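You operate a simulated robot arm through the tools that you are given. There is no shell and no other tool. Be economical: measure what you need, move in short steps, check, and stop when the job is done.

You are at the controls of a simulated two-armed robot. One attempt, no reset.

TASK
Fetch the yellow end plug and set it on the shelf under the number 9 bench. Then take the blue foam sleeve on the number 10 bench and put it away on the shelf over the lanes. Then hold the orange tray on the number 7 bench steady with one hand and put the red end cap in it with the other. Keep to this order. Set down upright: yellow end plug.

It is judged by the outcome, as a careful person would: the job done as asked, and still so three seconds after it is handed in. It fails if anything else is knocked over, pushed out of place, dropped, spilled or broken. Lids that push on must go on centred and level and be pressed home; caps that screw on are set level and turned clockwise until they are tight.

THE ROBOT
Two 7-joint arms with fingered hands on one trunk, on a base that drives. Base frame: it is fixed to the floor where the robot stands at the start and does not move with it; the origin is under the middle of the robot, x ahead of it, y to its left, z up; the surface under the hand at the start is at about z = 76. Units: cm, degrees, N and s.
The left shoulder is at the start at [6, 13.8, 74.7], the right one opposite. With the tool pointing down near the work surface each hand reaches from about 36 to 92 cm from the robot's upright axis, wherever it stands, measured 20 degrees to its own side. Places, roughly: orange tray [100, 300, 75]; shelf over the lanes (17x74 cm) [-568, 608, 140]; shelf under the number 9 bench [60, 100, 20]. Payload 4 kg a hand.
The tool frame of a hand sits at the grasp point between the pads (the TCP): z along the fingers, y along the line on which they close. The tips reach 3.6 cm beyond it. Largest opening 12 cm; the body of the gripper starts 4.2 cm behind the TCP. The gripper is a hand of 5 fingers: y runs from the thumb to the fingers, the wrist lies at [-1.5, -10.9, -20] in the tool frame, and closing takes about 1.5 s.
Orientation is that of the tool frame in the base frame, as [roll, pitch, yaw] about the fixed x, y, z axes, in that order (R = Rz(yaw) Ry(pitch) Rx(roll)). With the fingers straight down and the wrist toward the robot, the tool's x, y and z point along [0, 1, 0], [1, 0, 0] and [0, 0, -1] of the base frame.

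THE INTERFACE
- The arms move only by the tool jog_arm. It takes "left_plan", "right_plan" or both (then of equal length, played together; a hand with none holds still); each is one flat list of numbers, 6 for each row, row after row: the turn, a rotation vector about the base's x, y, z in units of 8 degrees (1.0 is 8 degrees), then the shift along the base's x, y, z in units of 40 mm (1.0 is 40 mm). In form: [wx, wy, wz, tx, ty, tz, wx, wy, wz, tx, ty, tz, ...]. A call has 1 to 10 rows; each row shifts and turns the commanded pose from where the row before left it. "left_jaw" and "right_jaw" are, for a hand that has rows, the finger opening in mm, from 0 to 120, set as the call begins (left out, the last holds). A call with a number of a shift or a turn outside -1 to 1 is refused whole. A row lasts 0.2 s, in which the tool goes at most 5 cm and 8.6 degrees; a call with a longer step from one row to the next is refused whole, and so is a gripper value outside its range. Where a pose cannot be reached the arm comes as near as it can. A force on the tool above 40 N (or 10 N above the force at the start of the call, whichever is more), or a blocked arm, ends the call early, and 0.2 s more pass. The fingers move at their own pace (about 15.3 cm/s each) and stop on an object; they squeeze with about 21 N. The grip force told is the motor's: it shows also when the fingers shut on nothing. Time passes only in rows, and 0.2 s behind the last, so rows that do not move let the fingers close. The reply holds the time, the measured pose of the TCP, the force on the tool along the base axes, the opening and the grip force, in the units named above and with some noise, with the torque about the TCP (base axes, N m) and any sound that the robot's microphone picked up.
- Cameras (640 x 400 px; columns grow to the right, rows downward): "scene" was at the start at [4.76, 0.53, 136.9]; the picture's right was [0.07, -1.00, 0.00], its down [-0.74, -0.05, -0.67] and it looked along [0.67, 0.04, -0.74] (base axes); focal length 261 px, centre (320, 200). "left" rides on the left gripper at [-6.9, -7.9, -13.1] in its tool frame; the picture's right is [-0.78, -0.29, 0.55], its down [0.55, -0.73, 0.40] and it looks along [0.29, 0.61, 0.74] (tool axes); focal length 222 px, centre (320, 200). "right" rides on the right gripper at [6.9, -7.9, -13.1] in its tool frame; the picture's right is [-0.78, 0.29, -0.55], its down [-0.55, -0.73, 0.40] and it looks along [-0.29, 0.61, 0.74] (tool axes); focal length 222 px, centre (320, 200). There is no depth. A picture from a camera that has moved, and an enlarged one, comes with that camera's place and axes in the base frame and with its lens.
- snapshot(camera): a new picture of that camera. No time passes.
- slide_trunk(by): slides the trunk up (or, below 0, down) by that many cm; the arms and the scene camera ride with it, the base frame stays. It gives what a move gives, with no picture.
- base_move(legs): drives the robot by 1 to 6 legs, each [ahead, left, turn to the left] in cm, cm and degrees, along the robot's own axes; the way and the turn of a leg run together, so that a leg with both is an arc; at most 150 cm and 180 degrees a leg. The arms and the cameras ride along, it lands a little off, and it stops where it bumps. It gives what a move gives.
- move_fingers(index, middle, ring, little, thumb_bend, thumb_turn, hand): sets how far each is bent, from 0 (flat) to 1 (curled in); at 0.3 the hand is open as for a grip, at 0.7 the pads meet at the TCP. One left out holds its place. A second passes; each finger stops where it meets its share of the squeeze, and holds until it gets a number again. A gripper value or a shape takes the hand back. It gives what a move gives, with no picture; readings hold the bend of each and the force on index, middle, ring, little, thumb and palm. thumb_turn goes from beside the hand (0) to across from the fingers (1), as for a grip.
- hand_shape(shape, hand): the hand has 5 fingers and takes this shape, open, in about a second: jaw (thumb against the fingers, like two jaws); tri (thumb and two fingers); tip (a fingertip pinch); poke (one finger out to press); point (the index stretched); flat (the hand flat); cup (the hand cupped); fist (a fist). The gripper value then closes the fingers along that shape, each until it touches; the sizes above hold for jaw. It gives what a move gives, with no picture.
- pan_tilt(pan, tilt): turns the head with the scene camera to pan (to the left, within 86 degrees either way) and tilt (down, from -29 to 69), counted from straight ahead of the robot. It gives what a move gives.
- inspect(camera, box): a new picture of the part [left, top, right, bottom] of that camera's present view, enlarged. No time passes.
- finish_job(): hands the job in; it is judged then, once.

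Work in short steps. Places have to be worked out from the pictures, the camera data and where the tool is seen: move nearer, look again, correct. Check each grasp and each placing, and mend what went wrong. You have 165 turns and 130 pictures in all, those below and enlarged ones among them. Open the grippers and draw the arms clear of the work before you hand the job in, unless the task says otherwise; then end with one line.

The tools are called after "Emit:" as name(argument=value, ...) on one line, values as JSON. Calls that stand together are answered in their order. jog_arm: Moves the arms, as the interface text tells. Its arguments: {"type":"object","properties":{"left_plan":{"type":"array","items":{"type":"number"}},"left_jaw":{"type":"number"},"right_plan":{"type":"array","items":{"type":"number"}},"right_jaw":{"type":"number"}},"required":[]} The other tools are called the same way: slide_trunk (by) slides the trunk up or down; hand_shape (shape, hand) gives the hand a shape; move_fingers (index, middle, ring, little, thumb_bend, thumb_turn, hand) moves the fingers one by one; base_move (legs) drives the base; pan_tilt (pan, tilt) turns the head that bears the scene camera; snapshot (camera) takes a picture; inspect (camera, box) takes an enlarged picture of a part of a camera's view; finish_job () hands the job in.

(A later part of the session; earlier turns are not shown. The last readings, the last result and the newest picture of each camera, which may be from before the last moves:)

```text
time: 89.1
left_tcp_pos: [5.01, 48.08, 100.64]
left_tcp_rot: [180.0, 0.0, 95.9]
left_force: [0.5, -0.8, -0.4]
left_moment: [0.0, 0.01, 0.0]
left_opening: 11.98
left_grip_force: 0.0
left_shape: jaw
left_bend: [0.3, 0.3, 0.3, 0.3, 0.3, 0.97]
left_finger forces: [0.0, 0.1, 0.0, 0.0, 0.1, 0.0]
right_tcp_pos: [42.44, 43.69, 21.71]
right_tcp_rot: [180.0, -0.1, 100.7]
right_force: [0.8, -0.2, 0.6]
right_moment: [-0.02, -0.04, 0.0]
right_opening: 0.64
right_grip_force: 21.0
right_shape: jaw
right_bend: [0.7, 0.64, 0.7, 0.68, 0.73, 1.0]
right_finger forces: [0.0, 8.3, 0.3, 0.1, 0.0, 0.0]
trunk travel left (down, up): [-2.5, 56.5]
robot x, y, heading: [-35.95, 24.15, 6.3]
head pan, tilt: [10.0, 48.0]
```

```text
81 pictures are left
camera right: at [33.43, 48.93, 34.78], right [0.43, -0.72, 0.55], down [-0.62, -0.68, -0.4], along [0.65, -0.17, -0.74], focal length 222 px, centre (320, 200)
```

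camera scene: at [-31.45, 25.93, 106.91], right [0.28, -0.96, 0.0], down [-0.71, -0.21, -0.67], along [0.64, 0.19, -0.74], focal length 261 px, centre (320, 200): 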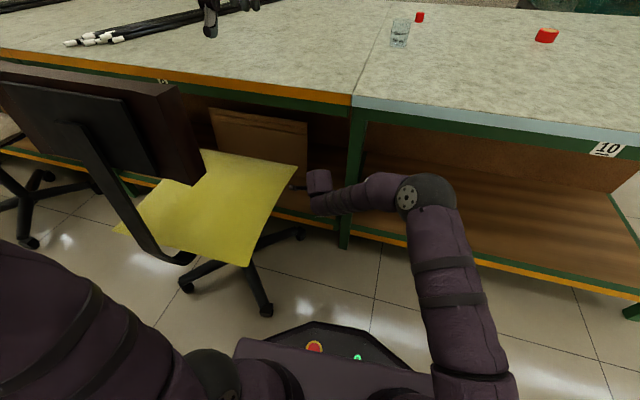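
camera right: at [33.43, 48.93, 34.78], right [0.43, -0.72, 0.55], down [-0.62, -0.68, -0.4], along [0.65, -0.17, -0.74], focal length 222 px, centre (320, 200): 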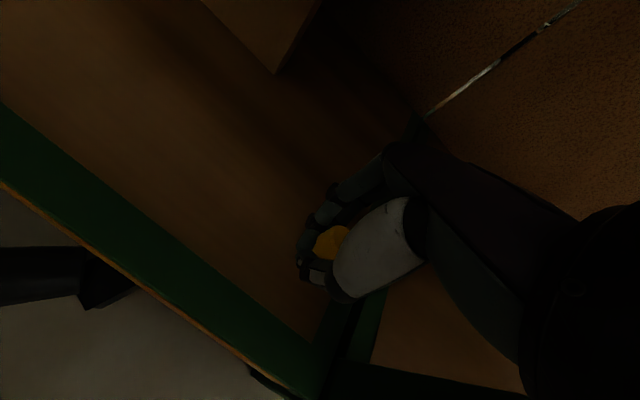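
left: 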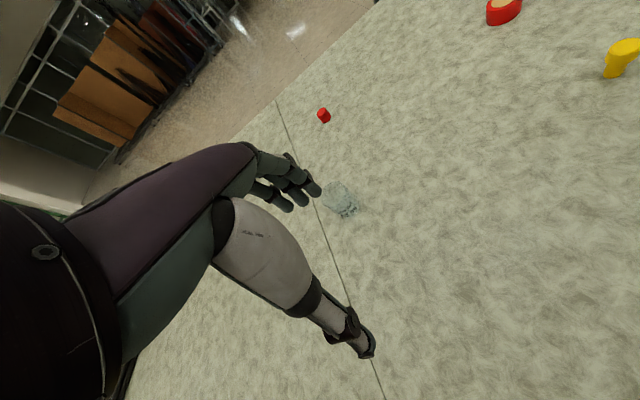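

Triangulating the lip corner suggests the shelf at z≈15–17; keep lowering.

Emit:
jog_arm(right_plan=[0, 0, 0, 0, 0, -0.06, 0, 0, 0, 0, 0, -0.06, 0, 0, 0, 0, 0, -0.06, 0, 0, 0, 0, 0, 0])

Emit:
jog_arm(right_plan=[0, 0, 0, 0, 0, -0.06, 0, 0, 0, 0, 0, -0.06, 0, 0, 0, 0, 0, 0])

```text
time: 90.1
left_tcp_pos: [4.81, 48.43, 100.67]
left_tcp_rot: [-180.0, -0.1, 95.8]
left_force: [-0.3, 0.3, -0.3]
left_moment: [-0.03, 0.0, 0.03]
left_opening: 12.0
left_grip_force: 0.0
left_shape: jaw
left_bend: [0.3, 0.3, 0.3, 0.3, 0.3, 0.97]
left_finger forces: [0.0, 0.1, 0.0, 0.0, 0.0, 0.0]
right_tcp_pos: [42.59, 43.85, 21.13]
right_tcp_rot: [179.8, -0.3, 100.9]
right_force: [-5.6, 3.0, 13.8]
right_moment: [0.01, 0.07, 0.0]
right_opening: 0.78
right_grip_force: 20.7
right_shape: jaw
right_bend: [0.7, 0.64, 0.7, 0.68, 0.73, 1.0]
right_finger forces: [0.0, 9.0, 0.0, 0.0, 21.5, 0.0]
trunk travel left (down, up): [-2.5, 56.5]
robot x, y, heading: [-35.66, 24.29, 5.9]
head pan, tilt: [10.0, 48.0]
```

```text
time: 90.9
left_tcp_pos: [4.93, 48.26, 100.56]
left_tcp_rot: [180.0, 0.0, 95.9]
left_force: [0.1, 0.3, -0.4]
left_moment: [0.01, -0.03, 0.03]
left_opening: 11.99
left_grip_force: 0.1
left_shape: jaw
left_bend: [0.3, 0.3, 0.3, 0.3, 0.3, 0.97]
left_finger forces: [0.1, 0.1, 0.1, 0.1, 0.0, 0.1]
right_tcp_pos: [42.65, 43.67, 20.5]
right_tcp_rot: [179.9, 0.0, 100.7]
right_force: [0.9, -3.1, 10.6]
right_moment: [-0.18, -0.05, 0.01]
right_opening: 0.63
right_grip_force: 20.9
right_shape: jaw
right_bend: [0.7, 0.66, 0.7, 0.68, 0.73, 1.0]
right_finger forces: [0.0, 5.5, 6.3, 0.0, 0.3, 0.0]
trunk travel left (down, up): [-2.5, 56.5]
robot x, y, heading: [-36.12, 24.0, 6.1]
head pan, tilt: [10.0, 48.0]
```

Contact at about 21.1; I then pressed a little more. Raise slightly to unload and inspect.

Emit:
jog_arm(right_plan=[0, 0, 0, 0, 0, 0.06, 0, 0, 0, 0, 0, 0])

Emit:
inspect(camera="right", box=[250, 190, 390, 310])

```text
time: 91.5
left_tcp_pos: [4.93, 48.3, 100.6]
left_tcp_rot: [-180.0, 0.0, 95.9]
left_force: [-0.5, -0.7, -0.7]
left_moment: [-0.01, 0.0, -0.02]
left_opening: 11.97
left_grip_force: 0.0
left_shape: jaw
left_bend: [0.3, 0.3, 0.3, 0.3, 0.3, 0.97]
left_finger forces: [0.1, 0.1, 0.0, 0.1, 0.0, 0.1]
right_tcp_pos: [42.41, 43.68, 20.61]
right_tcp_rot: [180.0, -0.2, 100.6]
right_force: [1.8, -2.0, 4.4]
right_moment: [-0.1, -0.11, 0.06]
right_opening: 0.65
right_grip_force: 21.0
right_shape: jaw
right_bend: [0.7, 0.66, 0.7, 0.68, 0.73, 1.0]
right_finger forces: [0.1, 5.4, 5.2, 0.0, 0.2, 0.1]
trunk travel left (down, up): [-2.5, 56.5]
robot x, y, heading: [-35.51, 24.21, 6.2]
head pan, tilt: [10.0, 48.0]
```

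```text
3.33 times, centred on (320, 250) of right
camera zoom: at [33.5, 48.93, 33.77], right [0.43, -0.72, 0.55], down [-0.62, -0.68, -0.4], along [0.65, -0.17, -0.74], focal length 740 px, centre (320, 33)
```

zoom: 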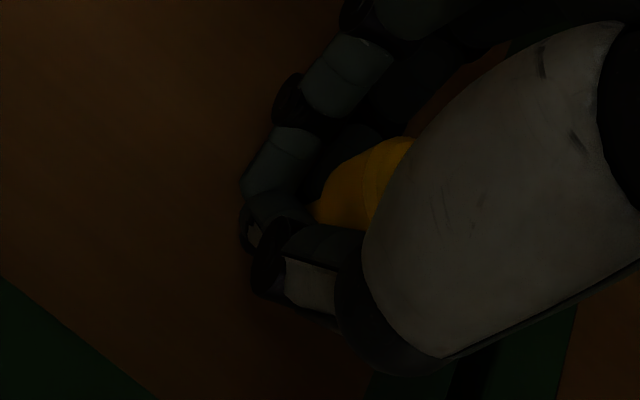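

The plug shifted a bit in the fingers. I'll unload fully, then open slowly a little and look.

Emit:
jog_arm(right_plan=[0, 0, 0, 0, 0, 0.05, 0, 0, 0, 0, 0, 0])

Emit:
jog_arm(right_plan=[0, 0, 0, 0, 0, 0, 0, 0, 0, 0, 0, 0], right_jaw=25)

Emit:
inspect(camera="right", box=[250, 190, 390, 310])

```text
time: 92.1
left_tcp_pos: [4.96, 48.32, 100.62]
left_tcp_rot: [180.0, 0.0, 95.8]
left_force: [-0.5, -0.4, -0.4]
left_moment: [0.01, 0.0, -0.01]
left_opening: 11.99
left_grip_force: 0.1
left_shape: jaw
left_bend: [0.3, 0.3, 0.3, 0.3, 0.3, 0.97]
left_finger forces: [0.0, 0.1, 0.0, 0.0, 0.1, 0.0]
right_tcp_pos: [42.54, 43.68, 20.9]
right_tcp_rot: [179.9, -0.1, 100.8]
right_force: [0.0, -0.7, -0.2]
right_moment: [0.0, 0.0, 0.0]
right_opening: 0.61
right_grip_force: 21.1
right_shape: jaw
right_bend: [0.7, 0.66, 0.7, 0.68, 0.73, 1.0]
right_finger forces: [0.0, 4.3, 4.3, 0.0, 0.1, 0.1]
trunk travel left (down, up): [-2.5, 56.5]
robot x, y, heading: [-36.15, 23.98, 6.4]
head pan, tilt: [10.0, 48.0]
```

```text
time: 92.7
left_tcp_pos: [5.01, 48.24, 100.62]
left_tcp_rot: [179.9, -0.1, 95.9]
left_force: [0.2, -0.5, -0.3]
left_moment: [0.0, -0.03, -0.01]
left_opening: 11.97
left_grip_force: 0.0
left_shape: jaw
left_bend: [0.3, 0.3, 0.3, 0.3, 0.3, 0.97]
left_finger forces: [0.2, 0.0, 0.1, 0.0, 0.0, 0.1]
right_tcp_pos: [42.49, 43.67, 20.88]
right_tcp_rot: [-180.0, -0.1, 100.7]
right_force: [0.1, 0.1, 0.1]
right_moment: [-0.02, -0.04, 0.01]
right_opening: 2.47
right_grip_force: 0.1
right_shape: jaw
right_bend: [0.57, 0.59, 0.58, 0.71, 0.69, 1.0]
right_finger forces: [0.1, 0.1, 0.1, 0.1, 0.0, 0.1]
trunk travel left (down, up): [-2.5, 56.5]
robot x, y, heading: [-35.74, 23.88, 6.2]
head pan, tilt: [10.0, 48.0]
```

```text
3.33 times, centred on (320, 250) of right
camera zoom: at [33.51, 48.95, 34.08], right [0.43, -0.72, 0.55], down [-0.62, -0.68, -0.4], along [0.66, -0.17, -0.74], focal length 740 px, centre (320, 33)
```

zoom: 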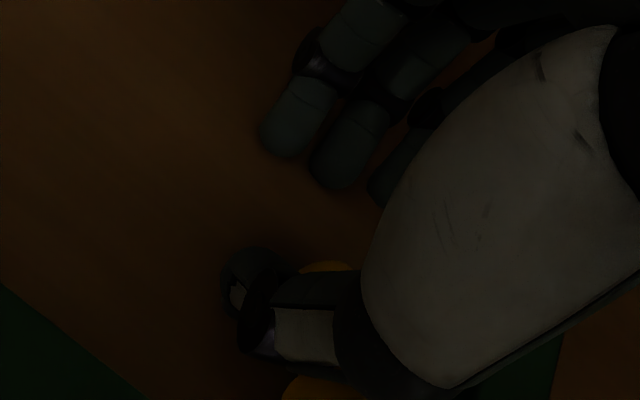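

The plug seems to have tipped beneath the thumb. Lift straight up a bit and look.

Emit:
jog_arm(right_plan=[0, 0, 0, 0, 0, 0.4, 0, 0, 0, 0, 0, 0.8, 0, 0, 0, 0, 0, 0.8, 0, 0, 0, 0, 0, 0])

Emit:
snapshot(camera="right")

```text
time: 93.7
left_tcp_pos: [4.91, 48.29, 100.57]
left_tcp_rot: [-179.9, 0.1, 95.9]
left_force: [0.0, 1.2, -0.8]
left_moment: [0.01, 0.0, 0.02]
left_opening: 11.98
left_grip_force: 0.0
left_shape: jaw
left_bend: [0.3, 0.3, 0.3, 0.3, 0.3, 0.97]
left_finger forces: [0.0, 0.1, 0.1, 0.1, 0.0, 0.0]
right_tcp_pos: [42.4, 43.75, 28.84]
right_tcp_rot: [180.0, 0.1, 100.6]
right_force: [0.2, 0.2, 0.5]
right_moment: [0.02, -0.03, -0.03]
right_opening: 2.49
right_grip_force: 0.1
right_shape: jaw
right_bend: [0.57, 0.59, 0.58, 0.71, 0.69, 1.0]
right_finger forces: [0.0, 0.0, 0.0, 0.0, 0.0, 0.0]
trunk travel left (down, up): [-2.5, 56.5]
robot x, y, heading: [-36.4, 24.4, 6.4]
head pan, tilt: [10.0, 48.0]
```

```text
78 pictures are left
camera right: at [33.46, 49.03, 42.11], right [0.43, -0.72, 0.55], down [-0.62, -0.68, -0.4], along [0.66, -0.17, -0.74], focal length 222 px, centre (320, 200)
```

right: 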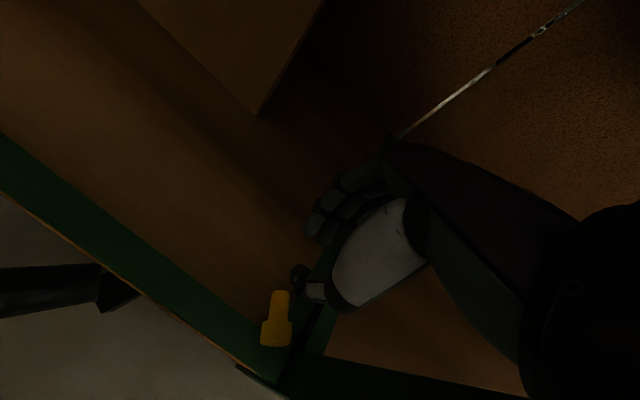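

The plug tipped onto its side (about [39.3,39.8], axis ~31° from x, narrow end toward +x). I'll regrasp it lying down, take it up to the open bench top, stand it up there and place it anew. Rotate the hand −50° above it.

Emit:
jog_arm(right_plan=[0, 0, -0.9, -0.11, -0.14, 0, 0, 0, -0.9, -0.11, -0.14, 0, 0, 0, -0.9, -0.11, -0.14, 0, 0, 0, -0.9, -0.11, -0.14, 0, 0, 0, -0.9, -0.11, -0.14, 0, 0, 0, -0.9, -0.11, -0.14, 0, 0, 0, -0.8, -0.11, -0.14, 0, 0, 0, 0, 0, 0, 0], right_jaw=60)

Emit:
snapshot(camera="right")

Emit:
inspect(camera="scene", box=[270, 120, 420, 260])

```text
time: 95.2
left_tcp_pos: [5.03, 48.45, 100.48]
left_tcp_rot: [-180.0, 0.0, 96.1]
left_force: [-0.9, 0.2, -0.2]
left_moment: [0.0, -0.02, 0.03]
left_opening: 11.96
left_grip_force: 0.0
left_shape: jaw
left_bend: [0.3, 0.3, 0.3, 0.3, 0.3, 0.97]
left_finger forces: [0.0, 0.0, 0.1, 0.0, 0.1, 0.0]
right_tcp_pos: [40.25, 40.72, 29.22]
right_tcp_rot: [179.7, -0.8, 58.4]
right_force: [15.8, 7.0, -6.7]
right_moment: [-0.23, 1.09, 0.63]
right_opening: 5.97
right_grip_force: 0.0
right_shape: jaw
right_bend: [0.42, 0.46, 0.44, 0.69, 0.56, 1.0]
right_finger forces: [0.0, 0.0, 0.0, 0.0, 0.0, 15.3]
trunk travel left (down, up): [-2.5, 56.5]
robot x, y, heading: [-35.88, 24.11, 6.5]
head pan, tilt: [10.0, 48.0]
stopped in row 7 (right hand): the force on the tool passed its limit at 55 N (the readings are from after the stop); the commanded pose is now the measured one
```

```text
77 pictures are left
camera right: at [37.13, 50.63, 42.39], right [-0.17, -0.82, 0.54], down [-0.91, -0.08, -0.41], along [0.38, -0.56, -0.74], focal length 222 px, centre (320, 200)
```

right: 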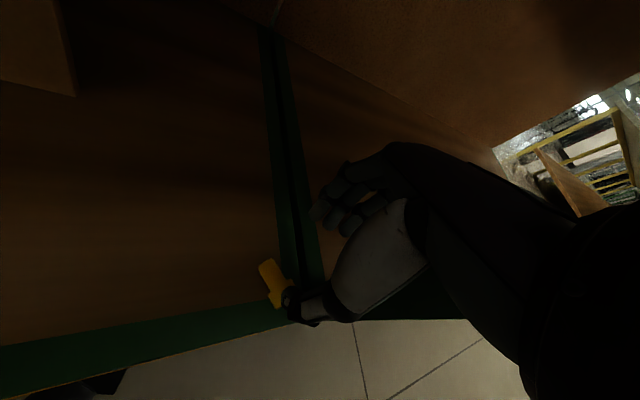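

```text
2.86 times, centred on (345, 190) of scene
camera zoom: at [-31.3, 25.99, 106.89], right [0.28, -0.96, 0.0], down [-0.71, -0.21, -0.67], along [0.64, 0.19, -0.74], focal length 745 px, centre (249, 229)
```

zoom: 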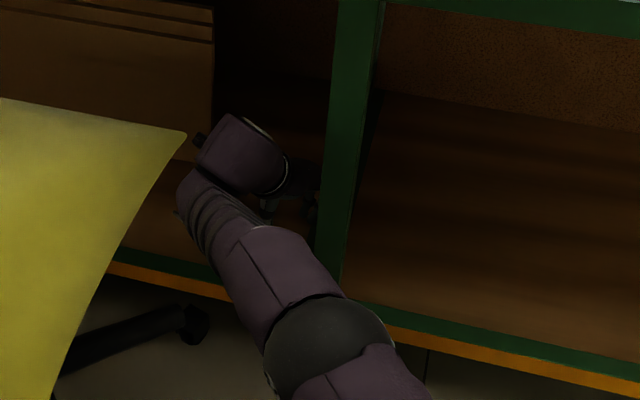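

The palm touched the leg; the plug lies too near the corner. Back off toward +x,+y and aim to pinch the narrow end instead.

Emit:
jog_arm(right_plan=[0, 0, 0, 0.15, 0.2, 0, 0, 0, 0, 0.12, 0.08, 0, 0, 0, 0, 0, 0, 0])

Emit:
inspect(camera="right", box=[220, 140, 420, 340])

```text
time: 96.0
left_tcp_pos: [5.02, 48.38, 100.59]
left_tcp_rot: [-179.9, 0.0, 96.0]
left_force: [0.0, -0.1, 1.1]
left_moment: [0.0, 0.01, 0.01]
left_opening: 11.98
left_grip_force: 0.1
left_shape: jaw
left_bend: [0.3, 0.3, 0.3, 0.3, 0.3, 0.97]
left_finger forces: [0.0, 0.0, 0.1, 0.0, 0.0, 0.1]
right_tcp_pos: [40.92, 41.36, 29.42]
right_tcp_rot: [179.5, -0.7, 58.2]
right_force: [0.3, 0.1, -0.6]
right_moment: [-0.01, -0.03, 0.01]
right_opening: 5.99
right_grip_force: 0.1
right_shape: jaw
right_bend: [0.42, 0.46, 0.44, 0.69, 0.56, 1.0]
right_finger forces: [0.1, 0.1, 0.1, 0.0, 0.1, 0.0]
right hand out of reach, approached as far as the arm can: row 2
trunk travel left (down, up): [-2.5, 56.5]
robot x, y, heading: [-35.98, 23.74, 6.1]
head pan, tilt: [10.0, 48.0]
```

```text
2.00 times, centred on (320, 240) of right
camera zoom: at [37.72, 51.3, 42.58], right [-0.17, -0.82, 0.54], down [-0.91, -0.08, -0.41], along [0.38, -0.56, -0.73], focal length 444 px, centre (320, 120)
```

zoom: 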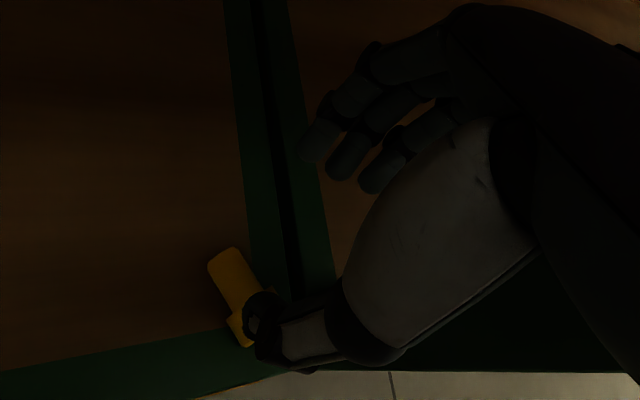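

The plug's narrow tip is right beneath the TCP. Lower to z≈20.8.

Emit:
jog_arm(right_plan=[0, 0, 0, 0, 0, -0.6, 0, 0, 0, 0, 0, -0.6, 0, 0, 0, 0, 0, -0.6, 0, 0, 0, 0, 0, -0.3, 0, 0, 0, 0, 0, 0])

Emit:
inspect(camera="right", box=[220, 140, 420, 340])

```text
time: 97.2
left_tcp_pos: [4.9, 48.4, 100.72]
left_tcp_rot: [179.9, 0.0, 96.0]
left_force: [-0.7, 0.0, -0.4]
left_moment: [-0.01, 0.0, 0.01]
left_opening: 11.99
left_grip_force: 0.1
left_shape: jaw
left_bend: [0.3, 0.3, 0.3, 0.3, 0.3, 0.97]
left_finger forces: [0.1, 0.0, 0.0, 0.1, 0.1, 0.0]
right_tcp_pos: [40.33, 40.8, 22.57]
right_tcp_rot: [179.2, -0.9, 58.6]
right_force: [19.8, 24.7, 16.8]
right_moment: [-2.82, 1.87, 0.48]
right_opening: 5.98
right_grip_force: 0.0
right_shape: jaw
right_bend: [0.42, 0.46, 0.44, 0.69, 0.56, 1.0]
right_finger forces: [0.0, 0.0, 0.1, 0.0, 0.0, 31.3]
right hand out of reach, approached as far as the arm can: row 1, 3
trunk travel left (down, up): [-2.5, 56.5]
robot x, y, heading: [-35.8, 24.19, 6.5]
head pan, tilt: [10.0, 48.0]
```

```text
2.00 times, centred on (320, 240) of right
camera zoom: at [36.92, 50.65, 35.74], right [-0.17, -0.83, 0.54], down [-0.91, -0.08, -0.42], along [0.39, -0.56, -0.73], focal length 444 px, centre (320, 120)
```

zoom: 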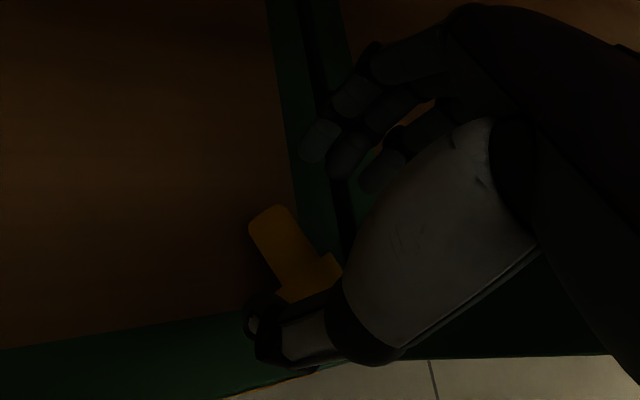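

The palm is against the leg and the arm at its limit. I relieve this by lifting a little and shifting the base 2 cm forward and 1.5 cm left.

Emit:
jog_arm(right_plan=[0, 0, 0, 0.1, 0.2, 0.4, 0, 0, 0, 0, 0, 0.3])

Emit:
base_move(legs=[[2, 1.5, 0]])

Emit:
inspect(camera="right", box=[220, 140, 420, 340])

```text
time: 97.7
left_tcp_pos: [5.02, 48.46, 100.55]
left_tcp_rot: [180.0, 0.0, 96.1]
left_force: [-0.9, 0.4, 1.2]
left_moment: [0.0, -0.01, -0.01]
left_opening: 11.99
left_grip_force: 0.0
left_shape: jaw
left_bend: [0.3, 0.3, 0.3, 0.3, 0.3, 0.97]
left_finger forces: [0.0, 0.0, 0.1, 0.1, 0.0, 0.1]
right_tcp_pos: [39.96, 40.99, 22.89]
right_tcp_rot: [-179.8, -0.5, 58.5]
right_force: [16.1, 8.8, -9.6]
right_moment: [-0.15, 1.05, 0.66]
right_opening: 6.01
right_grip_force: 0.1
right_shape: jaw
right_bend: [0.42, 0.46, 0.44, 0.69, 0.56, 1.0]
right_finger forces: [0.1, 0.0, 0.0, 0.0, 0.0, 16.8]
right hand out of reach, approached as far as the arm can: row 1
trunk travel left (down, up): [-2.5, 56.5]
robot x, y, heading: [-35.87, 23.89, 6.0]
head pan, tilt: [10.0, 48.0]
stopped in row 2 (right hand): the force on the tool passed its limit at 53 N (the readings are from after the stop); the commanded pose is now the measured one
```

```text
time: 98.5
left_tcp_pos: [6.88, 49.88, 100.63]
left_tcp_rot: [180.0, 0.0, 96.0]
left_force: [-0.4, -0.3, -0.6]
left_moment: [-0.01, -0.02, -0.01]
left_opening: 11.99
left_grip_force: 0.0
left_shape: jaw
left_bend: [0.3, 0.3, 0.3, 0.3, 0.3, 0.97]
left_finger forces: [0.0, 0.1, 0.1, 0.0, 0.0, 0.0]
right_tcp_pos: [41.84, 42.67, 23.1]
right_tcp_rot: [-179.8, -0.6, 58.3]
right_force: [-0.7, 0.4, -0.1]
right_moment: [-0.01, 0.01, 0.03]
right_opening: 5.97
right_grip_force: 0.1
right_shape: jaw
right_bend: [0.42, 0.46, 0.44, 0.69, 0.56, 1.0]
right_finger forces: [0.0, 0.0, 0.1, 0.0, 0.0, 0.1]
trunk travel left (down, up): [-2.5, 56.5]
robot x, y, heading: [-33.95, 25.65, 6.2]
head pan, tilt: [10.0, 48.0]
```

```text
2.00 times, centred on (320, 240) of right
camera zoom: at [38.82, 52.38, 36.34], right [-0.17, -0.83, 0.54], down [-0.91, -0.08, -0.4], along [0.37, -0.56, -0.74], focal length 444 px, centre (320, 120)
```

zoom: 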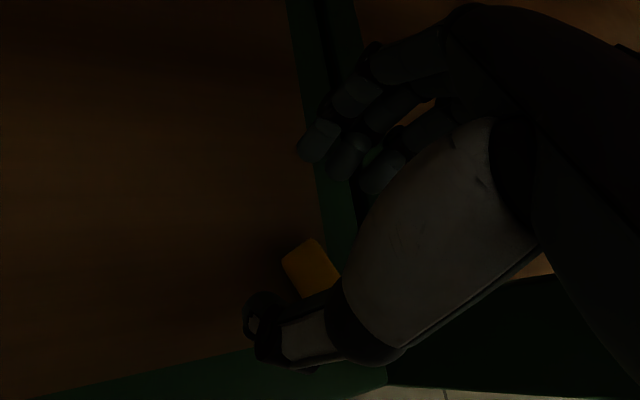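

Free now; the tip lies ~1.7 cm toward −y of the TCP. Shift −1.2 cm in y and lower to z≈20.6.

Emit:
jog_arm(right_plan=[0, 0, 0, 0, -0.15, -0.2, 0, 0, 0, 0, -0.15, -0.2, 0, 0, 0, 0, 0, -0.2, 0, 0, 0, 0, 0, 0])

Emit:
inspect(camera="right", box=[220, 140, 420, 340])

```text
time: 99.5
left_tcp_pos: [6.92, 50.03, 100.72]
left_tcp_rot: [-180.0, -0.1, 96.0]
left_force: [0.1, -1.1, -0.1]
left_moment: [-0.03, -0.03, 0.04]
left_opening: 11.99
left_grip_force: 0.1
left_shape: jaw
left_bend: [0.3, 0.3, 0.3, 0.3, 0.3, 0.97]
left_finger forces: [0.1, 0.0, 0.0, 0.0, 0.0, 0.0]
right_tcp_pos: [42.01, 41.26, 20.75]
right_tcp_rot: [-179.8, -0.5, 58.4]
right_force: [0.1, 0.4, 2.3]
right_moment: [-0.03, -0.07, 0.03]
right_opening: 5.97
right_grip_force: 0.1
right_shape: jaw
right_bend: [0.42, 0.46, 0.44, 0.69, 0.56, 1.0]
right_finger forces: [1.6, 0.2, 0.0, 0.0, 0.1, 0.1]
trunk travel left (down, up): [-2.5, 56.5]
robot x, y, heading: [-34.14, 25.69, 6.0]
head pan, tilt: [10.0, 48.0]
```

```text
2.00 times, centred on (320, 240) of right
camera zoom: at [38.85, 51.21, 33.92], right [-0.17, -0.83, 0.54], down [-0.91, -0.08, -0.4], along [0.37, -0.56, -0.74], focal length 444 px, centre (320, 120)
```

zoom: 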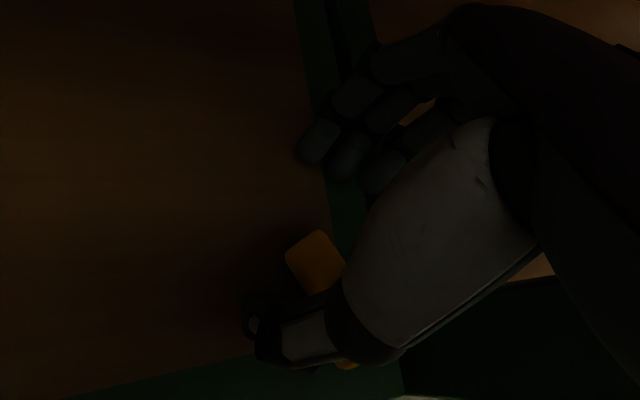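

Try closing here on the narrow end and see what is gripped.

Emit:
jog_arm(right_plan=[0, 0, 0, 0, 0, 0, 0, 0, 0, 0, 0, 0, 0, 0, 0, 0, 0, 0, 0, 0, 0, 0, 0, 0, 0, 0, 0, 0, 0, 0, 0, 0, 0, 0, 0, 0], right_jaw=0)

Emit:
inspect(camera="right", box=[220, 140, 420, 340])

```text
time: 100.9
left_tcp_pos: [6.92, 50.11, 100.68]
left_tcp_rot: [180.0, 0.0, 96.1]
left_force: [0.3, 0.4, -0.3]
left_moment: [-0.01, -0.01, 0.01]
left_opening: 11.97
left_grip_force: 0.0
left_shape: jaw
left_bend: [0.3, 0.3, 0.3, 0.3, 0.3, 0.97]
left_finger forces: [0.0, 0.0, 0.0, 0.1, 0.0, 0.0]
right_tcp_pos: [41.92, 41.46, 20.69]
right_tcp_rot: [-179.8, -0.5, 58.3]
right_force: [-0.3, -0.2, -0.7]
right_moment: [0.0, -0.06, 0.03]
right_opening: 0.0
right_grip_force: 21.0
right_shape: jaw
right_bend: [0.49, 0.7, 0.68, 0.7, 0.74, 1.0]
right_finger forces: [0.0, 0.0, 0.1, 0.0, 0.1, 0.1]
trunk travel left (down, up): [-2.5, 56.5]
robot x, y, heading: [-33.68, 25.85, 6.1]
head pan, tilt: [10.0, 48.0]
```

```text
2.00 times, centred on (320, 240) of right
camera zoom: at [38.85, 51.21, 33.9], right [-0.17, -0.83, 0.54], down [-0.91, -0.08, -0.4], along [0.37, -0.56, -0.74], focal length 444 px, centre (320, 120)
```

zoom: 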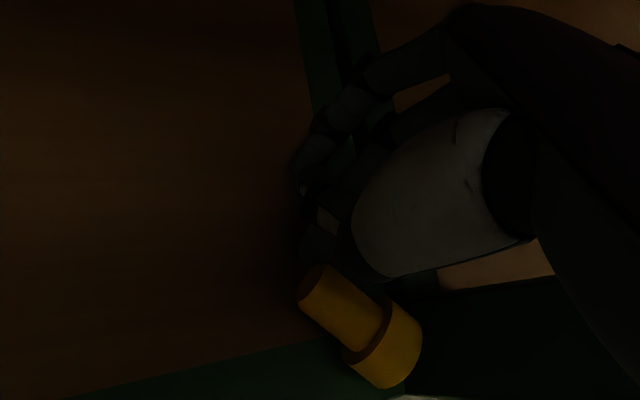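

I can now see the plug clearly: tip [39.8,40.3], head [36.5,38]. Rotating further (yaw 45°) swings the palm away from the leg. Raise, open, reposition over its middle.

Emit:
jog_arm(right_plan=[0, 0, 0, 0, 0.1, 0.6, 0, 0, 0, 0, 0.1, 0.6, 0, 0, -0.85, -0.1, 0, 0, 0, 0, -0.85, -0.1, 0, 0, 0, 0, 0, -0.2, -0.2, 0, 0, 0, 0, -0.2, -0.2, 0, 0, 0, 0, 0, 0, 0], right_jaw=50)

Emit:
inspect(camera="right", box=[180, 140, 420, 380])

```text
time: 102.2
left_tcp_pos: [6.89, 50.17, 100.53]
left_tcp_rot: [-180.0, 0.0, 96.1]
left_force: [-1.2, 0.3, 0.0]
left_moment: [-0.01, 0.0, -0.04]
left_opening: 12.01
left_grip_force: 0.0
left_shape: jaw
left_bend: [0.3, 0.3, 0.3, 0.3, 0.3, 0.97]
left_finger forces: [0.0, 0.0, 0.0, 0.0, 0.1, 0.0]
right_tcp_pos: [39.62, 41.94, 26.31]
right_tcp_rot: [-179.9, -1.5, 46.5]
right_force: [7.7, 6.6, -1.9]
right_moment: [-0.26, 0.45, 0.42]
right_opening: 5.0
right_grip_force: 0.0
right_shape: jaw
right_bend: [0.46, 0.49, 0.48, 0.7, 0.64, 1.0]
right_finger forces: [0.1, 0.1, 0.0, 10.8, 0.0, 0.1]
right hand out of reach, approached as far as the arm can: row 4, 5
trunk travel left (down, up): [-2.5, 56.5]
robot x, y, heading: [-33.76, 25.76, 6.2]
head pan, tilt: [10.0, 48.0]
stopped in row 6 (right hand): the force on the tool passed its limit at 55 N (the readings are from after the stop); the commanded pose is now the measured one
```

```text
1.67 times, centred on (300, 260) of right
camera zoom: at [38.49, 52.09, 39.74], right [-0.34, -0.78, 0.53], down [-0.91, 0.12, -0.41], along [0.26, -0.61, -0.75], focal length 370 px, centre (353, 100)
```

zoom: 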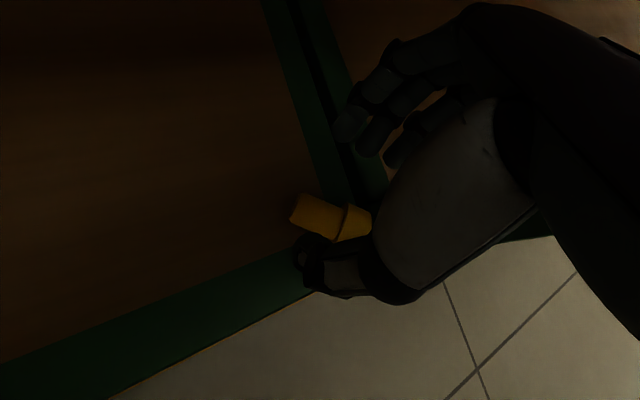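

The little finger touches the leg, but the plug is now square between thumb and fingers. Ease off 0.3 cm and curl the little finger out of the way.

Emit:
jog_arm(right_plan=[0, 0, 0, 0.08, 0.06, 0, 0, 0, 0, 0, 0, 0])

Emit:
move_fingers(hand="right", little=1.0)

Emit:
jog_arm(right_plan=[0, 0, 0, 0, 0, -0.4, 0, 0, 0, 0, 0, -0.4, 0, 0, 0, 0, 0, -0.4, 0, 0, 0, 0, 0, -0.2, 0, 0, 0, 0, 0, 0])

Emit:
inspect(camera="right", box=[180, 140, 420, 380])

```text
time: 102.8
left_tcp_pos: [6.97, 50.17, 100.69]
left_tcp_rot: [180.0, -0.1, 96.0]
left_force: [1.1, -0.3, 0.6]
left_moment: [0.02, -0.01, -0.03]
left_opening: 11.99
left_grip_force: 0.0
left_shape: jaw
left_bend: [0.3, 0.3, 0.3, 0.3, 0.3, 0.97]
left_finger forces: [0.0, 0.1, 0.0, 0.1, 0.0, 0.0]
right_tcp_pos: [39.93, 41.99, 26.43]
right_tcp_rot: [-179.8, -1.3, 46.3]
right_force: [0.5, 1.4, 0.3]
right_moment: [-0.08, -0.02, 0.0]
right_opening: 5.01
right_grip_force: 0.0
right_shape: jaw
right_bend: [0.46, 0.49, 0.48, 0.7, 0.64, 1.0]
right_finger forces: [0.0, 0.1, 0.0, 0.8, 0.0, 0.2]
trunk travel left (down, up): [-2.5, 56.5]
robot x, y, heading: [-33.89, 25.83, 6.2]
head pan, tilt: [10.0, 48.0]
```

```text
time: 103.8
left_tcp_pos: [6.89, 50.09, 100.63]
left_tcp_rot: [-179.9, 0.0, 96.0]
left_force: [0.1, 0.0, 0.1]
left_moment: [-0.01, 0.0, 0.0]
left_opening: 11.98
left_grip_force: 0.0
left_shape: jaw
left_bend: [0.3, 0.3, 0.3, 0.3, 0.3, 0.97]
left_finger forces: [0.0, 0.0, 0.0, 0.0, 0.1, 0.1]
right_tcp_pos: [39.85, 42.03, 26.35]
right_tcp_rot: [-179.8, -1.4, 46.3]
right_force: [-0.2, 0.7, -0.4]
right_moment: [-0.01, 0.01, 0.0]
right_opening: 5.0
right_grip_force: 0.1
right_shape: fingers
right_bend: [0.46, 0.49, 0.48, 1.0, 0.64, 1.0]
right_finger forces: [0.0, 0.0, 0.0, 0.0, 0.0, 0.0]
trunk travel left (down, up): [-2.5, 56.5]
robot x, y, heading: [-34.06, 25.6, 6.3]
head pan, tilt: [10.0, 48.0]
```

```text
time: 105.0
left_tcp_pos: [6.86, 50.19, 100.73]
left_tcp_rot: [-180.0, -0.1, 96.1]
left_force: [-0.6, -0.9, 0.4]
left_moment: [0.04, 0.02, -0.01]
left_opening: 11.98
left_grip_force: 0.1
left_shape: jaw
left_bend: [0.3, 0.3, 0.3, 0.3, 0.3, 0.97]
left_finger forces: [0.1, 0.0, 0.0, 0.0, 0.0, 0.0]
right_tcp_pos: [39.71, 41.83, 20.72]
right_tcp_rot: [-179.8, -1.4, 46.5]
right_force: [-0.6, 3.2, 0.1]
right_moment: [-0.19, -0.04, -0.11]
right_opening: 5.0
right_grip_force: 1.1
right_shape: fingers
right_bend: [0.46, 0.49, 0.48, 1.0, 0.64, 1.0]
right_finger forces: [0.1, 0.1, 0.0, 3.1, 0.0, 0.1]
trunk travel left (down, up): [-2.5, 56.5]
robot x, y, heading: [-33.99, 26.06, 6.0]
head pan, tilt: [10.0, 48.0]
```

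```text
1.67 times, centred on (300, 260) of right
camera zoom: at [38.57, 51.98, 34.05], right [-0.34, -0.78, 0.53], down [-0.91, 0.12, -0.41], along [0.26, -0.62, -0.75], focal length 370 px, centre (353, 100)
```

zoom: 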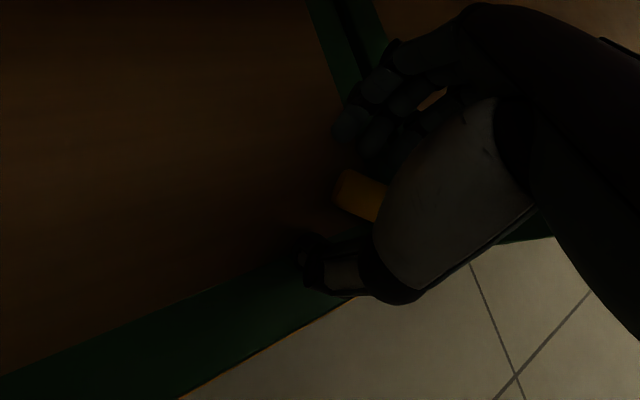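

Aligned: tip about 0.5 cm from the TCP, square between pads. Closing finger by finger (little stays curled).

Emit:
move_fingers(hand="right", index=0.72, middle=0.8, ring=0.8, thumb_bend=0.8)

Emit:
inspect(camera="right", box=[180, 140, 420, 380])

```text
time: 106.0
left_tcp_pos: [6.76, 50.18, 100.65]
left_tcp_rot: [180.0, 0.0, 96.1]
left_force: [-0.2, 0.0, 0.7]
left_moment: [0.0, -0.01, 0.0]
left_opening: 11.97
left_grip_force: 0.0
left_shape: jaw
left_bend: [0.3, 0.3, 0.3, 0.3, 0.3, 0.97]
left_finger forces: [0.0, 0.1, 0.0, 0.0, 0.0, 0.0]
right_tcp_pos: [39.78, 41.81, 20.77]
right_tcp_rot: [-179.8, -1.5, 46.4]
right_force: [3.9, 3.9, 9.1]
right_moment: [-0.58, -0.1, 0.02]
right_opening: 0.0
right_grip_force: 10.6
right_shape: fingers
right_bend: [0.64, 0.8, 0.8, 1.0, 0.79, 1.0]
right_finger forces: [15.6, 0.0, 0.0, 5.4, 0.0, 0.1]
trunk travel left (down, up): [-2.5, 56.5]
robot x, y, heading: [-33.92, 25.65, 6.1]
head pan, tilt: [10.0, 48.0]
```

```text
1.67 times, centred on (300, 260) of right
camera zoom: at [38.61, 51.97, 34.22], right [-0.34, -0.78, 0.53], down [-0.9, 0.12, -0.41], along [0.26, -0.62, -0.74], focal length 370 px, centre (353, 100)
```

zoom: 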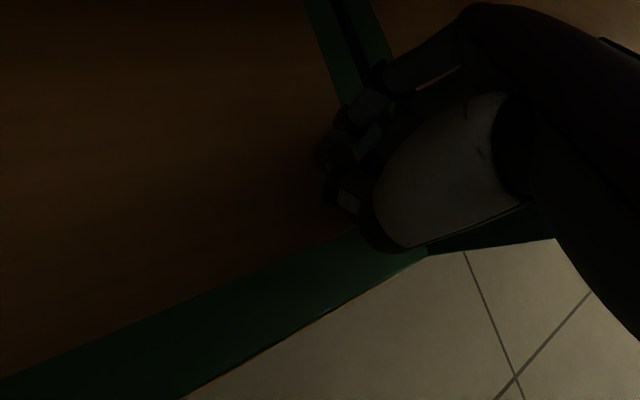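

Unclear what is held; lift and look.

Emit:
jog_arm(right_plan=[0, 0, 0, 0.05, 0.08, 0.3, 0, 0, 0, 0.05, 0.08, 0.6, 0, 0, 0, 0, 0.1, 0.7, 0, 0, 0, 0, 0, 0])

Emit:
inspect(camera="right", box=[180, 140, 420, 380])

```text
time: 107.0
left_tcp_pos: [6.75, 50.08, 100.63]
left_tcp_rot: [-180.0, 0.0, 96.1]
left_force: [-0.3, -0.2, 0.0]
left_moment: [0.01, -0.01, -0.01]
left_opening: 11.98
left_grip_force: 0.2
left_shape: jaw
left_bend: [0.3, 0.3, 0.3, 0.3, 0.3, 0.97]
left_finger forces: [0.0, 0.0, 0.0, 0.0, 0.0, 0.0]
right_tcp_pos: [39.68, 42.34, 26.69]
right_tcp_rot: [-179.8, -1.3, 46.3]
right_force: [0.8, -0.3, -0.4]
right_moment: [-0.01, 0.02, 0.02]
right_opening: 0.01
right_grip_force: 0.1
right_shape: fingers
right_bend: [0.64, 0.8, 0.8, 1.0, 0.79, 1.0]
right_finger forces: [0.0, 0.1, 0.0, 0.0, 0.0, 0.0]
right hand out of reach, approached as far as the arm can: row 1
trunk travel left (down, up): [-2.5, 56.5]
robot x, y, heading: [-34.3, 25.81, 6.1]
head pan, tilt: [10.0, 48.0]
```

```text
1.67 times, centred on (300, 260) of right
camera zoom: at [38.7, 52.48, 39.94], right [-0.34, -0.78, 0.53], down [-0.91, 0.12, -0.41], along [0.25, -0.62, -0.74], focal length 370 px, centre (353, 100)
```

zoom: 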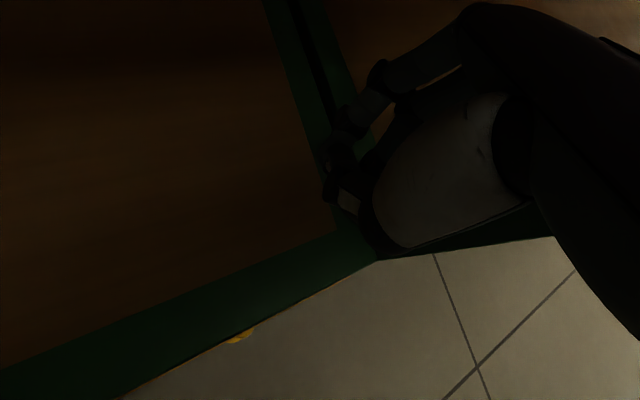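

The plug appears to have slipped off the shelf edge onto the floor near [31,42]. I'll withdraw the hand by reversing the path and look.

Emit:
jog_arm(right_plan=[0, 0, 0.5, 0.3, 0.15, 0.3, 0, 0, 0.9, 0.3, 0.15, 0.2, 0, 0, 0.9, 0.1, 0.1, 0, 0, 0, 0.9, 0, 0, 0, 0, 0, 0.9, 0, 0, 0, 0, 0, 0.9, 0, 0, 0, 0, 0, 0.9, 0, 0, 0, 0, 0, 0, 0, 0, 0])

Emit:
jog_arm(right_plan=[0, 0, 0, -0.8, 0, 0.1, 0, 0, 0, -0.8, 0, 0.1, 0, 0, 0, -0.8, 0, 0.1, 0, 0, 0, -0.8, 0, 0, 0, 0, 0, -0.8, 0, 0, 0, 0, 0, -0.8, 0, 0, 0, 0, 0, -0.8, -0.2, 0, 0, 0, 0, -0.8, -0.5, 0, 0, 0, 0, 0, -0.8, 0])

Emit:
snapshot(camera="scene")

Emit:
snapshot(camera="right")

```text
time: 108.8
left_tcp_pos: [6.84, 50.07, 100.65]
left_tcp_rot: [-179.9, 0.0, 96.1]
left_force: [0.1, 0.2, -0.5]
left_moment: [0.02, 0.05, 0.0]
left_opening: 12.0
left_grip_force: 0.0
left_shape: jaw
left_bend: [0.3, 0.3, 0.3, 0.3, 0.3, 0.97]
left_finger forces: [0.0, 0.0, 0.0, 0.1, 0.0, 0.0]
right_tcp_pos: [42.56, 43.93, 28.46]
right_tcp_rot: [-179.8, -1.5, 93.6]
right_force: [0.7, -0.8, 0.4]
right_moment: [-0.01, 0.0, 0.01]
right_opening: 0.0
right_grip_force: 0.1
right_shape: fingers
right_bend: [0.64, 0.8, 0.8, 1.0, 0.79, 1.0]
right_finger forces: [0.0, 0.1, 0.0, 0.0, 0.0, 0.0]
trunk travel left (down, up): [-2.5, 56.5]
robot x, y, heading: [-34.43, 25.83, 6.4]
head pan, tilt: [10.0, 48.0]
```

```text
time: 110.8
left_tcp_pos: [6.83, 50.24, 100.52]
left_tcp_rot: [180.0, 0.0, 96.1]
left_force: [-0.6, 0.5, 0.7]
left_moment: [-0.06, 0.0, -0.01]
left_opening: 11.98
left_grip_force: 0.2
left_shape: jaw
left_bend: [0.3, 0.3, 0.3, 0.3, 0.3, 0.97]
left_finger forces: [0.0, 0.0, 0.1, 0.0, 0.0, 0.0]
right_tcp_pos: [17.02, 37.99, 29.89]
right_tcp_rot: [-179.9, -1.4, 93.6]
right_force: [0.6, 0.3, -0.5]
right_moment: [-0.03, 0.01, 0.01]
right_opening: 0.0
right_grip_force: 0.2
right_shape: fingers
right_bend: [0.64, 0.8, 0.8, 1.0, 0.79, 1.0]
right_finger forces: [0.0, 0.0, 0.1, 0.0, 0.1, 0.0]
trunk travel left (down, up): [-2.5, 56.5]
robot x, y, heading: [-33.96, 25.71, 6.2]
head pan, tilt: [10.0, 48.0]
```

```text
66 pictures are left
camera scene: at [-29.48, 27.73, 106.91], right [0.28, -0.96, 0.0], down [-0.71, -0.21, -0.67], along [0.64, 0.19, -0.74], focal length 261 px, centre (320, 200)
```

scene: 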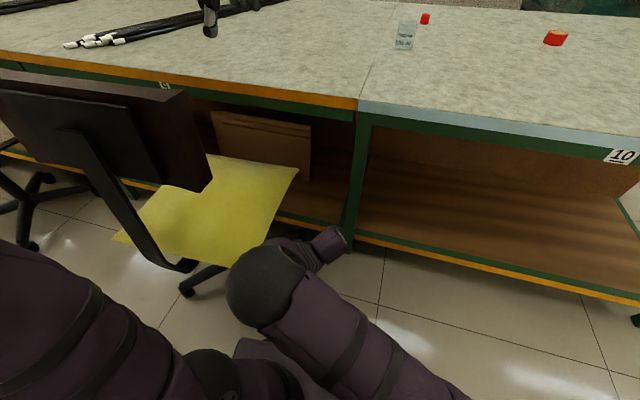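

```text
65 pictures are left
camera right: at [8.82, 43.98, 43.19], right [0.34, -0.78, 0.53], down [-0.7, -0.58, -0.41], along [0.63, -0.23, -0.74], focal length 222 px, centre (320, 200)
```

right: 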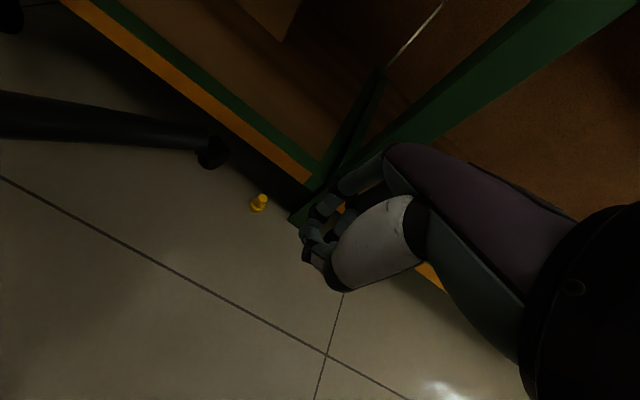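

The plug is on the floor. Zoom in to see its pose.

Emit:
inspect(camera="right", box=[220, 170, 320, 235])

```text
6.15 times, centred on (270, 202) of right
camera zoom: at [8.82, 43.98, 43.19], right [0.34, -0.78, 0.53], down [-0.7, -0.58, -0.41], along [0.63, -0.23, -0.74], focal length 1367 px, centre (628, 185)
```

zoom: 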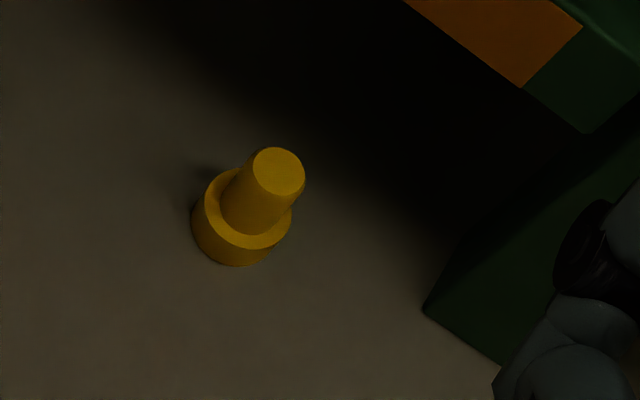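

The plug landed standing on its wide end (inverted relative to the start), just by the shelf lip. Pull the arm aside to view it from above.

Emit:
jog_arm(right_plan=[0, 0, 0, -0.5, -0.9, 0, 0, 0, 0, -0.3, -0.9, 0.2, 0, 0, 0, 0, -0.9, 0.3, 0, 0, 0, 0, -0.9, 0.4, 0, 0, 0, 0, -0.9, 0.4, 0, 0, 0, 0, -0.9, 0.4], right_jaw=120)

Emit:
inspect(camera="scene", box=[230, 150, 430, 320])

```text
time: 112.2
left_tcp_pos: [6.95, 50.21, 100.6]
left_tcp_rot: [180.0, 0.0, 96.1]
left_force: [-0.5, -0.2, -0.5]
left_moment: [0.0, 0.03, 0.01]
left_opening: 11.99
left_grip_force: 0.1
left_shape: jaw
left_bend: [0.3, 0.3, 0.3, 0.3, 0.3, 0.97]
left_finger forces: [0.0, 0.0, 0.1, 0.0, 0.0, 0.1]
right_tcp_pos: [13.77, 15.89, 36.88]
right_tcp_rot: [-179.9, -1.4, 93.5]
right_force: [0.2, 0.5, -1.2]
right_moment: [0.01, 0.02, 0.01]
right_opening: 11.97
right_grip_force: 0.1
right_shape: jaw
right_bend: [0.3, 0.3, 0.3, 0.3, 0.3, 0.97]
right_finger forces: [0.1, 0.1, 0.1, 0.0, 0.1, 0.0]
trunk travel left (down, up): [-2.5, 56.5]
robot x, y, heading: [-33.91, 25.63, 6.5]
head pan, tilt: [10.0, 48.0]
```

```text
2.35 times, centred on (330, 235) of scene
camera zoom: at [-29.47, 27.74, 106.9], right [0.28, -0.96, 0.0], down [-0.71, -0.21, -0.67], along [0.64, 0.19, -0.74], focal length 614 px, centre (296, 118)
```

zoom: 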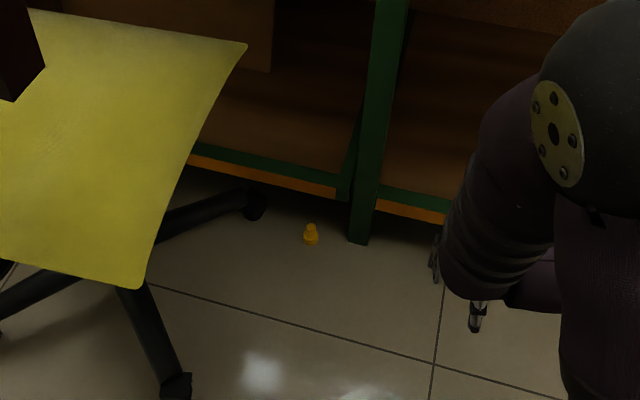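

The plug is 3 cm in front of the lip at about [31.5,42.8], reachable from above. Plan: pinch the upper (narrow) end, then hand it over to the left hand in mid-air to turn it right way up. Approach above it, yaw 65°, narrow opening.

Emit:
jog_arm(right_plan=[0, 0, -0.9, 0.45, 0.8, -0.45, 0, 0, -0.9, 0.45, 0.8, -0.45, 0, 0, -0.9, 0.45, 0.8, -0.45, 0, 0, -0.85, 0.45, 0.8, -0.45, 0, 0, 0, 0.45, 0.8, -0.45, 0, 0, 0, 0.45, 0.8, -0.45, 0, 0, 0, 0.45, 0.8, -0.45, 0, 0, 0, 0.45, 0.8, -0.45, 0, 0, 0, 0.45, 0.3, -0.35, 0, 0, 0, 0, 0, 0], right_jaw=45)

Emit:
inspect(camera="right", box=[180, 140, 420, 380])

```text
time: 114.4
left_tcp_pos: [6.91, 50.13, 100.56]
left_tcp_rot: [-180.0, 0.0, 96.1]
left_force: [-0.1, -0.4, -0.7]
left_moment: [0.0, 0.02, -0.02]
left_opening: 11.97
left_grip_force: 0.1
left_shape: jaw
left_bend: [0.3, 0.3, 0.3, 0.3, 0.3, 0.97]
left_finger forces: [0.0, 0.0, 0.1, 0.1, 0.0, 0.1]
right_tcp_pos: [30.03, 42.94, 20.93]
right_tcp_rot: [-179.8, -1.3, 65.1]
right_force: [0.1, 0.0, -0.3]
right_moment: [0.01, 0.0, 0.01]
right_opening: 4.52
right_grip_force: 0.0
right_shape: jaw
right_bend: [0.48, 0.51, 0.5, 0.71, 0.66, 1.0]
right_finger forces: [0.0, 0.1, 0.0, 0.0, 0.1, 0.0]
trunk travel left (down, up): [-2.5, 56.5]
robot x, y, heading: [-33.86, 25.43, 6.4]
head pan, tilt: [10.0, 48.0]
```

```text
1.67 times, centred on (300, 260) of right
camera zoom: at [25.76, 52.27, 34.23], right [-0.07, -0.85, 0.53], down [-0.9, -0.18, -0.41], along [0.44, -0.5, -0.74], focal length 370 px, centre (353, 100)
```

zoom: 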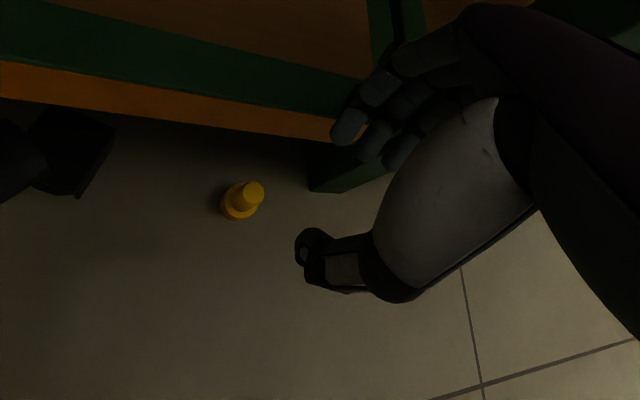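

Plug refined to [32.5,42.8]. Align the TCP at [32.0,43.2] and descend to z≈7.

Emit:
jog_arm(right_plan=[0, 0, 0, 0.5, 0.07, 0, 0, 0, 0, 0, 0, -0.8, 0, 0, 0, 0, 0, -0.8, 0, 0, 0, 0, 0, -0.8, 0, 0, 0, 0, 0, -0.7, 0, 0, 0, 0, 0, -0.35, 0, 0, 0, 0, 0, 0])

Emit:
inspect(camera="right", box=[220, 140, 420, 340])

```text
time: 115.0
left_tcp_pos: [6.8, 50.05, 100.71]
left_tcp_rot: [179.9, -0.1, 96.0]
left_force: [0.0, 1.0, 0.6]
left_moment: [-0.03, -0.02, 0.01]
left_opening: 11.96
left_grip_force: 0.1
left_shape: jaw
left_bend: [0.3, 0.3, 0.3, 0.3, 0.3, 0.97]
left_finger forces: [0.0, 0.0, 0.0, 0.0, 0.0, 0.0]
right_tcp_pos: [32.63, 43.27, 20.39]
right_tcp_rot: [179.1, -1.4, 65.2]
right_force: [-3.1, -4.0, 20.7]
right_moment: [-0.35, -0.46, -0.17]
right_opening: 4.42
right_grip_force: 0.0
right_shape: jaw
right_bend: [0.5, 0.53, 0.5, 0.71, 0.66, 1.0]
right_finger forces: [15.0, 7.1, 0.0, 0.1, 0.0, 0.0]
trunk travel left (down, up): [-2.5, 56.5]
robot x, y, heading: [-33.81, 25.54, 6.6]
head pan, tilt: [10.0, 48.0]
stopped in row 2 (right hand): the force on the tool passed its limit at 53 N (the readings are from after the stop); the commanded pose is now the measured one
```

```text
2.00 times, centred on (320, 240) of right
camera zoom: at [28.05, 52.58, 33.54], right [-0.08, -0.84, 0.53], down [-0.89, -0.18, -0.42], along [0.46, -0.51, -0.73], focal length 444 px, centre (320, 120)
```

zoom: 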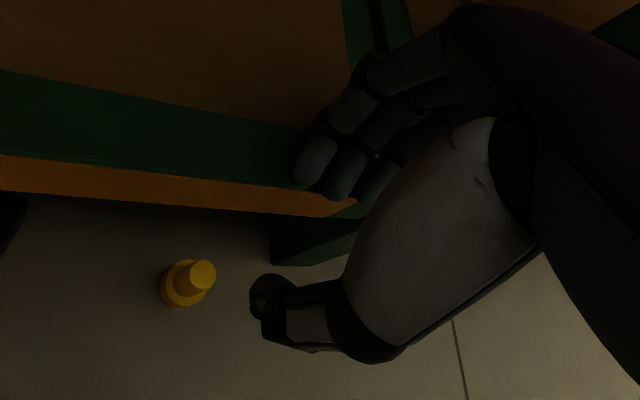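

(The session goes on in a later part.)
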